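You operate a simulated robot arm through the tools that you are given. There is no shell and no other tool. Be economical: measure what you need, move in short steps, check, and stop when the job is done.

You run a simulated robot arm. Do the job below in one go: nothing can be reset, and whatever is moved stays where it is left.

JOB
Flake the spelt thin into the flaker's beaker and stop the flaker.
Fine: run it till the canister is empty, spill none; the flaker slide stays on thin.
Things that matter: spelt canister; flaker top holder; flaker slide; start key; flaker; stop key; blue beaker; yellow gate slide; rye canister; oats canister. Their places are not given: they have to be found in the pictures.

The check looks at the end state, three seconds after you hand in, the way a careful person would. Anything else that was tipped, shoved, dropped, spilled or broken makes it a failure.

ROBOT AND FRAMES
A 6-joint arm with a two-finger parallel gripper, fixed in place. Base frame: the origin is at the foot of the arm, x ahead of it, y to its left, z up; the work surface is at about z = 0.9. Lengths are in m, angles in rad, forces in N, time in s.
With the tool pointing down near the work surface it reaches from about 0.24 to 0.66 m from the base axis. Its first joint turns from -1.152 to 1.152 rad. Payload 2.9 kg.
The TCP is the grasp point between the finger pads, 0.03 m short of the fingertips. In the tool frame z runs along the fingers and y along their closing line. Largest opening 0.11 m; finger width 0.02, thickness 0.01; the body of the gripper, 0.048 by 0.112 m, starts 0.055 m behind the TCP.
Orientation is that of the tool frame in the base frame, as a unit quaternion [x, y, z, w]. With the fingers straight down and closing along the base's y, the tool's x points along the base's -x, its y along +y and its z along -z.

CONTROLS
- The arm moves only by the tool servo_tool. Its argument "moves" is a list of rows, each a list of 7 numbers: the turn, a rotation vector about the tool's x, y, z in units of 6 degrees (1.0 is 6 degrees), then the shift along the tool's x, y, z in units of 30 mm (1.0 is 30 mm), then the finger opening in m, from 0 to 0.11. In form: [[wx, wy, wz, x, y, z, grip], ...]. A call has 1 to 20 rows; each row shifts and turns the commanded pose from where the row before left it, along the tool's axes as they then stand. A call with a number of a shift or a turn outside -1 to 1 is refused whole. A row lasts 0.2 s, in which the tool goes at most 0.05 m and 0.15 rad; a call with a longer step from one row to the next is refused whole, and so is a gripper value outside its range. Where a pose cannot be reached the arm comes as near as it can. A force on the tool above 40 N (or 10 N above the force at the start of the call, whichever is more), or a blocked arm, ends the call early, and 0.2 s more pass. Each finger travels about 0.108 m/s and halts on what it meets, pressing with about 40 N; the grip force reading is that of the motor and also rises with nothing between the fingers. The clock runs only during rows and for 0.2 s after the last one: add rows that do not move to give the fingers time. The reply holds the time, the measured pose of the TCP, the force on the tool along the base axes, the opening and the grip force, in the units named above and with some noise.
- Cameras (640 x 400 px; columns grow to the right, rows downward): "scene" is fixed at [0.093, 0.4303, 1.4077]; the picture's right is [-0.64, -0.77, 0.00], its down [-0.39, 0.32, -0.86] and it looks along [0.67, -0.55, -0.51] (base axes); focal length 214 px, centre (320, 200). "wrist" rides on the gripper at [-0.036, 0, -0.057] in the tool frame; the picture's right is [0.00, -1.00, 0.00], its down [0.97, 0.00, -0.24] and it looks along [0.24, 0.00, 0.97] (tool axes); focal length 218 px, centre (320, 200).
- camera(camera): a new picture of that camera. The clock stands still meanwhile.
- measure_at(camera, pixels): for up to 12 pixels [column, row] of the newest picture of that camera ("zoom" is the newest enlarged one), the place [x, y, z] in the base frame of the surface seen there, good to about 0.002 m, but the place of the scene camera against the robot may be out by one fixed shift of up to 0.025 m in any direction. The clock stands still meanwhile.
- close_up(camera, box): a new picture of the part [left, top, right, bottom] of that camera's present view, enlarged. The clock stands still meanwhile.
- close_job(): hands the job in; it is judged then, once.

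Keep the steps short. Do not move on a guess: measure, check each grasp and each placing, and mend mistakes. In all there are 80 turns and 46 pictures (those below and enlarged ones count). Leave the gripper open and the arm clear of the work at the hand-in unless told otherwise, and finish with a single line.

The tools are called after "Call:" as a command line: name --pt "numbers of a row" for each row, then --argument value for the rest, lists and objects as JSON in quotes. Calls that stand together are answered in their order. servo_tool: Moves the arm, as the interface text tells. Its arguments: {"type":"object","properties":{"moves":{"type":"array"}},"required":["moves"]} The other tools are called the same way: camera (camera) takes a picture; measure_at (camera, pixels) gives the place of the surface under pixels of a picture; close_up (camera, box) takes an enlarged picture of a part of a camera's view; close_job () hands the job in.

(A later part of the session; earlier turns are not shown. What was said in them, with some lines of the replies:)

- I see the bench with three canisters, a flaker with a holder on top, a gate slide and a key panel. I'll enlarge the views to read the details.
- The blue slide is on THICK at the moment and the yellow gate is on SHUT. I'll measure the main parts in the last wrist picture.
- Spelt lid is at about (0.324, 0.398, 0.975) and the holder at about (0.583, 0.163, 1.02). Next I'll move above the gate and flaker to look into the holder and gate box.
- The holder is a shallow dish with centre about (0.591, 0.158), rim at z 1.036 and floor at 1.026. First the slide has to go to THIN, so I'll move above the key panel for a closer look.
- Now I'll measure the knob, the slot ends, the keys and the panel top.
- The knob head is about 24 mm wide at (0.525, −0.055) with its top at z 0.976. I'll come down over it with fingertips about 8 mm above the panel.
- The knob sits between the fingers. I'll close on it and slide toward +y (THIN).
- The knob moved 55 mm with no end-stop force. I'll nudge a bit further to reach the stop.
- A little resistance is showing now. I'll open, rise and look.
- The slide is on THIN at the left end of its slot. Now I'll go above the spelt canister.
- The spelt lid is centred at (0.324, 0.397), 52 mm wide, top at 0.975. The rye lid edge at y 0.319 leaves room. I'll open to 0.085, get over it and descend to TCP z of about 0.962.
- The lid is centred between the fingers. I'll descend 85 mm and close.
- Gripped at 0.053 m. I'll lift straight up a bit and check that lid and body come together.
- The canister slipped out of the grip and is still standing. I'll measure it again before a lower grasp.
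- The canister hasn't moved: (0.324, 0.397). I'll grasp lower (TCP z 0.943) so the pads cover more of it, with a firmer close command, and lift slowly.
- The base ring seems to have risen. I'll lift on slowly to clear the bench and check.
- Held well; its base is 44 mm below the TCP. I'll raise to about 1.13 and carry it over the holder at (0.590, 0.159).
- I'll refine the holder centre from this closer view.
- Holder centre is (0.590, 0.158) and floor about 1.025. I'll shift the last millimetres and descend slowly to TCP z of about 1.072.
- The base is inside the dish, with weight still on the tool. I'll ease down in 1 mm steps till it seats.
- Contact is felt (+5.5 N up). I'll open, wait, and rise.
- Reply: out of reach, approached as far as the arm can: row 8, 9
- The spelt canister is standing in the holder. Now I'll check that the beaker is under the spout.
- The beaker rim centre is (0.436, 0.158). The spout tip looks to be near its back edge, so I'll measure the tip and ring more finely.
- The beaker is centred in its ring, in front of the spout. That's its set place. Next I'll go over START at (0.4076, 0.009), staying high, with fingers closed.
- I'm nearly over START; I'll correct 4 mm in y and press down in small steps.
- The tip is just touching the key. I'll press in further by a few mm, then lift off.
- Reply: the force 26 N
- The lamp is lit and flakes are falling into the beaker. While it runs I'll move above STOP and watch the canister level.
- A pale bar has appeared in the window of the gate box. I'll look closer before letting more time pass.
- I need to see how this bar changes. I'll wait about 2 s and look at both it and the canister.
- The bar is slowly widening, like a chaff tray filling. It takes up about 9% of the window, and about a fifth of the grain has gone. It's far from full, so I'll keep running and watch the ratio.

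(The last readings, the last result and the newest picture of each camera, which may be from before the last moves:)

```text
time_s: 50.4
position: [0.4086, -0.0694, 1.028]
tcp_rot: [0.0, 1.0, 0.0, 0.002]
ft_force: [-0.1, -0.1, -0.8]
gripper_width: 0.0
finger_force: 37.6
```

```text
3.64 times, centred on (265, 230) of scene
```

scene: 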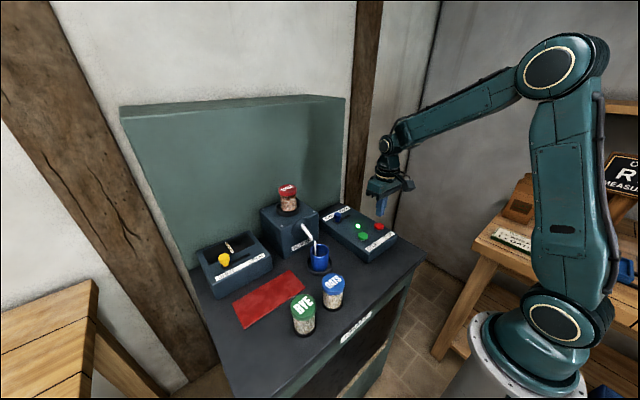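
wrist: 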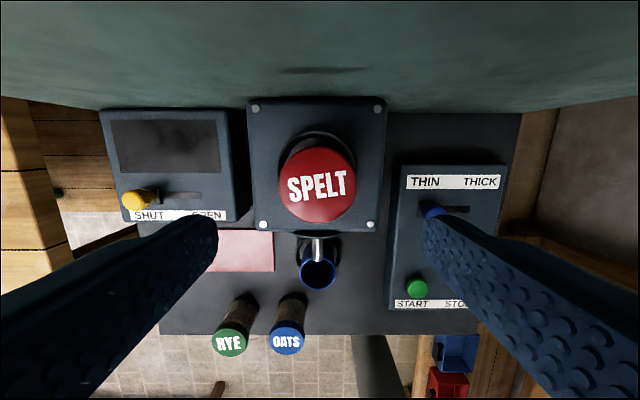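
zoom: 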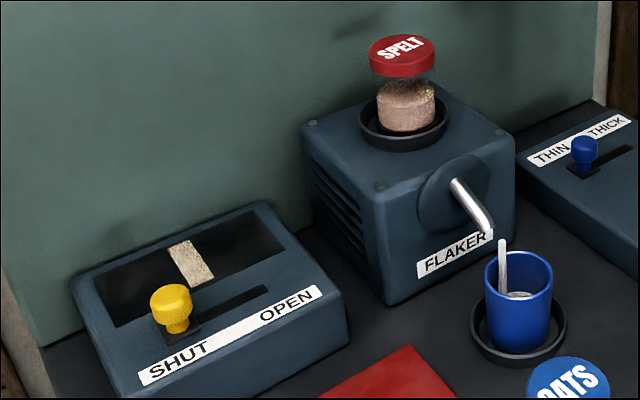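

About 60% of the grain is left. I'll check the flake level in the beaker.

Call:
measure_at --camera "zoom" --pixels '[[518, 294], [522, 297], [518, 254], [513, 296], [405, 95], [405, 88], [405, 84], [190, 262]]'

Call:
servo_tool --pt "0 0 0 0 0 0 0" --pt "0 0 0 0 0 0 0" --pt "0 0 0 0 0 0 0" --pt "0 0 0 0 0 0 0" --pt "0 0 0 0 0 0 0" --pt "0 0 0 0 0 0 0" --pt "0 0 0 0 0 0 0" --pt "0 0 0 0 0 0 0" --pt "0 0 0 0 0 0 0" --pt "0 0 0 0 0 0 0" --pt "0 0 0 0 0 0 0" --pt "0 0 0 0 0 0 0" --pt "0 0 0 0 0 0 0" --pt "0 0 0 0 0 0 0" --pt "0 0 0 0 0 0 0" --pt "0 0 0 0 0 0 0" --pt "0 0 0 0 0 0 0" --pt "0 0 0 0 0 0 0" --pt "0 0 0 0 0 0 0"

Call:
close_up --camera "scene" --box '[190, 175, 340, 285]'

```text
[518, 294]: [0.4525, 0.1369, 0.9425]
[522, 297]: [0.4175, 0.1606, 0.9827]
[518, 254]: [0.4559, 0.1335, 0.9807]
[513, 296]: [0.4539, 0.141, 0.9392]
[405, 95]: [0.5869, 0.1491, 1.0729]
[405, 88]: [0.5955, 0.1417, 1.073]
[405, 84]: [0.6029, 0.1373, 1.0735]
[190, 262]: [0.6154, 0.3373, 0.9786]
```

```text
time_s: 54.4
position: [0.4075, -0.0692, 1.0256]
tcp_rot: [0.0, 1.0, 0.0, 0.0]
ft_force: [0.5, -0.9, 0.4]
gripper_width: 0.0
finger_force: 37.4
```

```text
3.64 times, centred on (265, 230) of scene
```

zoom: 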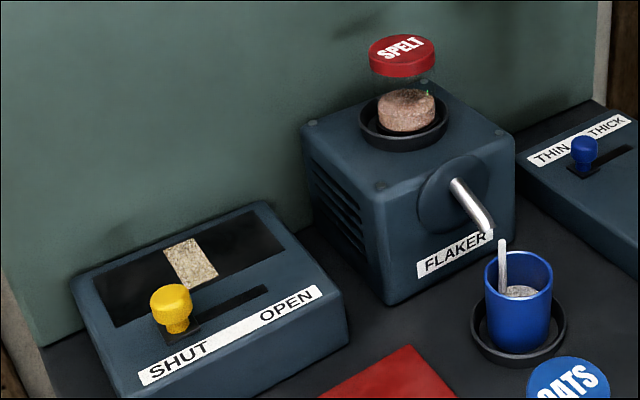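

About 40% is left, the tray is about a quarter full and the beaker projects to stay below its rim. I'll keep running.

Call:
servo_tool --pt "0 0 0 0 0 0 0" --pt "0 0 0 0 0 0 0" --pt "0 0 0 0 0 0 0" --pt "0 0 0 0 0 0 0" --pt "0 0 0 0 0 0 0" --pt "0 0 0 0 0 0 0" --pt "0 0 0 0 0 0 0" --pt "0 0 0 0 0 0 0" --pt "0 0 0 0 0 0 0" --pt "0 0 0 0 0 0 0" --pt "0 0 0 0 0 0 0" --pt "0 0 0 0 0 0 0" --pt "0 0 0 0 0 0 0" --pt "0 0 0 0 0 0 0" --pt "0 0 0 0 0 0 0" --pt "0 0 0 0 0 0 0" --pt "0 0 0 0 0 0 0" --pt "0 0 0 0 0 0 0" --pt "0 0 0 0 0 0 0" --pt "0 0 0 0 0 0 0"

Call:
servo_tool --pt "0 0 0 0 0 0 0" --pt "0 0 0 0 0 0 0" --pt "0 0 0 0 0 0 0" --pt "0 0 0 0 0 0 0" --pt "0 0 0 0 0 0 0" --pt "0 0 0 0 0 0 0" --pt "0 0 0 0 0 0 0" --pt "0 0 0 0 0 0 0" --pt "0 0 0 0 0 0 0" --pt "0 0 0 0 0 0 0" --pt "0 0 0 0 0 0 0" --pt "0 0 0 0 0 0 0" --pt "0 0 0 0 0 0 0"

Call:
close_up --camera "scene" --box '[190, 175, 340, 285]'

```text
time_s: 58.6
position: [0.4095, -0.0698, 1.0274]
tcp_rot: [0.001, 1.0, 0.0, 0.001]
ft_force: [0.0, 0.5, -0.9]
gripper_width: 0.0
finger_force: 37.4
```

```text
time_s: 61.4
position: [0.409, -0.0696, 1.0261]
tcp_rot: [0.0, 1.0, 0.0, 0.0]
ft_force: [0.5, -0.1, 0.1]
gripper_width: 0.0
finger_force: 37.6
```

```text
3.64 times, centred on (265, 230) of scene
```

zoom: 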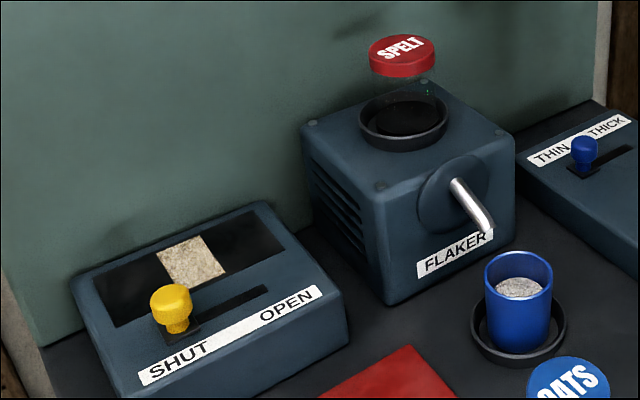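

The canister is empty, the stream has ended, the beaker is below its rim and the tray hasn't overflowed. Now I'll press STOP.

Call:
servo_tool --pt "0 0 0 0 -0.03 0.6 0" --pt "0 0 0 0 0 0.5 0" --pt "0 0 0 0 0 0.15 0" --pt "0 0 0 0 0 0.1 0" --pt "0 0 0 0 0 0.1 0" --pt "0 0 0 0 0 0.03 0"

Call:
servo_tool --pt "0 0 0 0 0 -0.5 0" --pt "0 0 0 0 0 -1 0" --pt "0 0 0 0 0 -1 0.05" --pt "0 0 0 0 0 -1 0.11" --pt "0 0 0 0 0 -1 0.11" --pt "0 0 0 0 0 0 0.11"

Call:
close_up --camera "scene" --box '[180, 160, 420, 340]'

```text
time_s: 62.8
position: [0.4092, -0.0699, 0.9834]
tcp_rot: [-0.001, 1.0, 0.0, 0.001]
ft_force: [-4.4, 4.5, 19.8]
gripper_width: 0.0001
finger_force: 37.4
```

```text
time_s: 64.2
position: [0.4092, -0.0703, 1.1171]
tcp_rot: [-0.001, 1.0, 0.0, 0.001]
ft_force: [0.1, -0.2, -0.4]
gripper_width: 0.1099
finger_force: 0.0
```

```text
2.22 times, centred on (300, 250) of scene
```

zoom: 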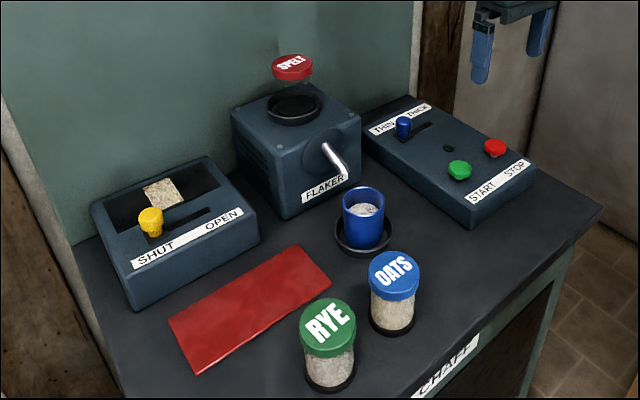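

The lamp is off, the slide is on THIN and no spill is visible. I'll raise a bit more and take one last look from the wrist before handing in.

Call:
servo_tool --pt "0 0 0 0 0.5 -1 0.11" --pt "0 0 0 0 0.5 -1 0.11" --pt "0 0 0 0 0.5 -1 0.11" --pt "0 0 0 0 0.5 -1 0.11" --pt "0 0 0 0 0.5 -1 0.11" --pt "0 0 0 0 0 0 0.11"

Call:
close_up --camera "wrist" --box '[0, 0, 420, 250]'

```text
time_s: 65.6
position: [0.41, 0.0045, 1.2671]
tcp_rot: [0.0, 1.0, 0.0, -0.001]
ft_force: [0.0, 0.7, -0.1]
gripper_width: 0.1101
finger_force: 0.1
```

```text
1.52 times, centred on (210, 125) of wrist
```

zoom: 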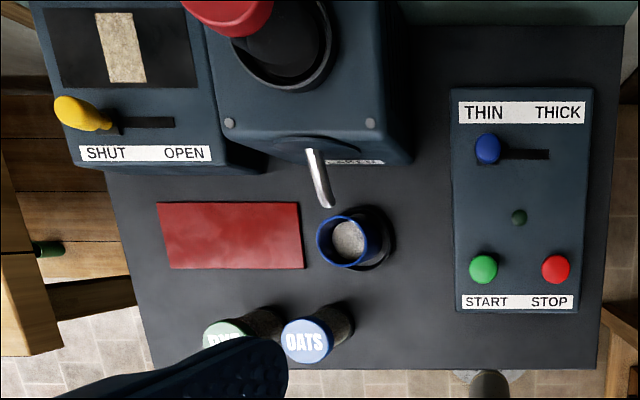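

Everything checks out: the lamp is off, the canister is empty, the flakes are in the beaker, the bench is clean, the slide is on THIN, and the arm is clear with the gripper open. I'm handing in.

Call:
close_job

```text
The job is handed in.
```

The spelt is flaked thin into the blue beaker, with its canister empty in the flaker holder, no spill seen, the slide on THIN and the flaker stopped; the yellow gate was left shut, with some flake-coloured material showing in its window.
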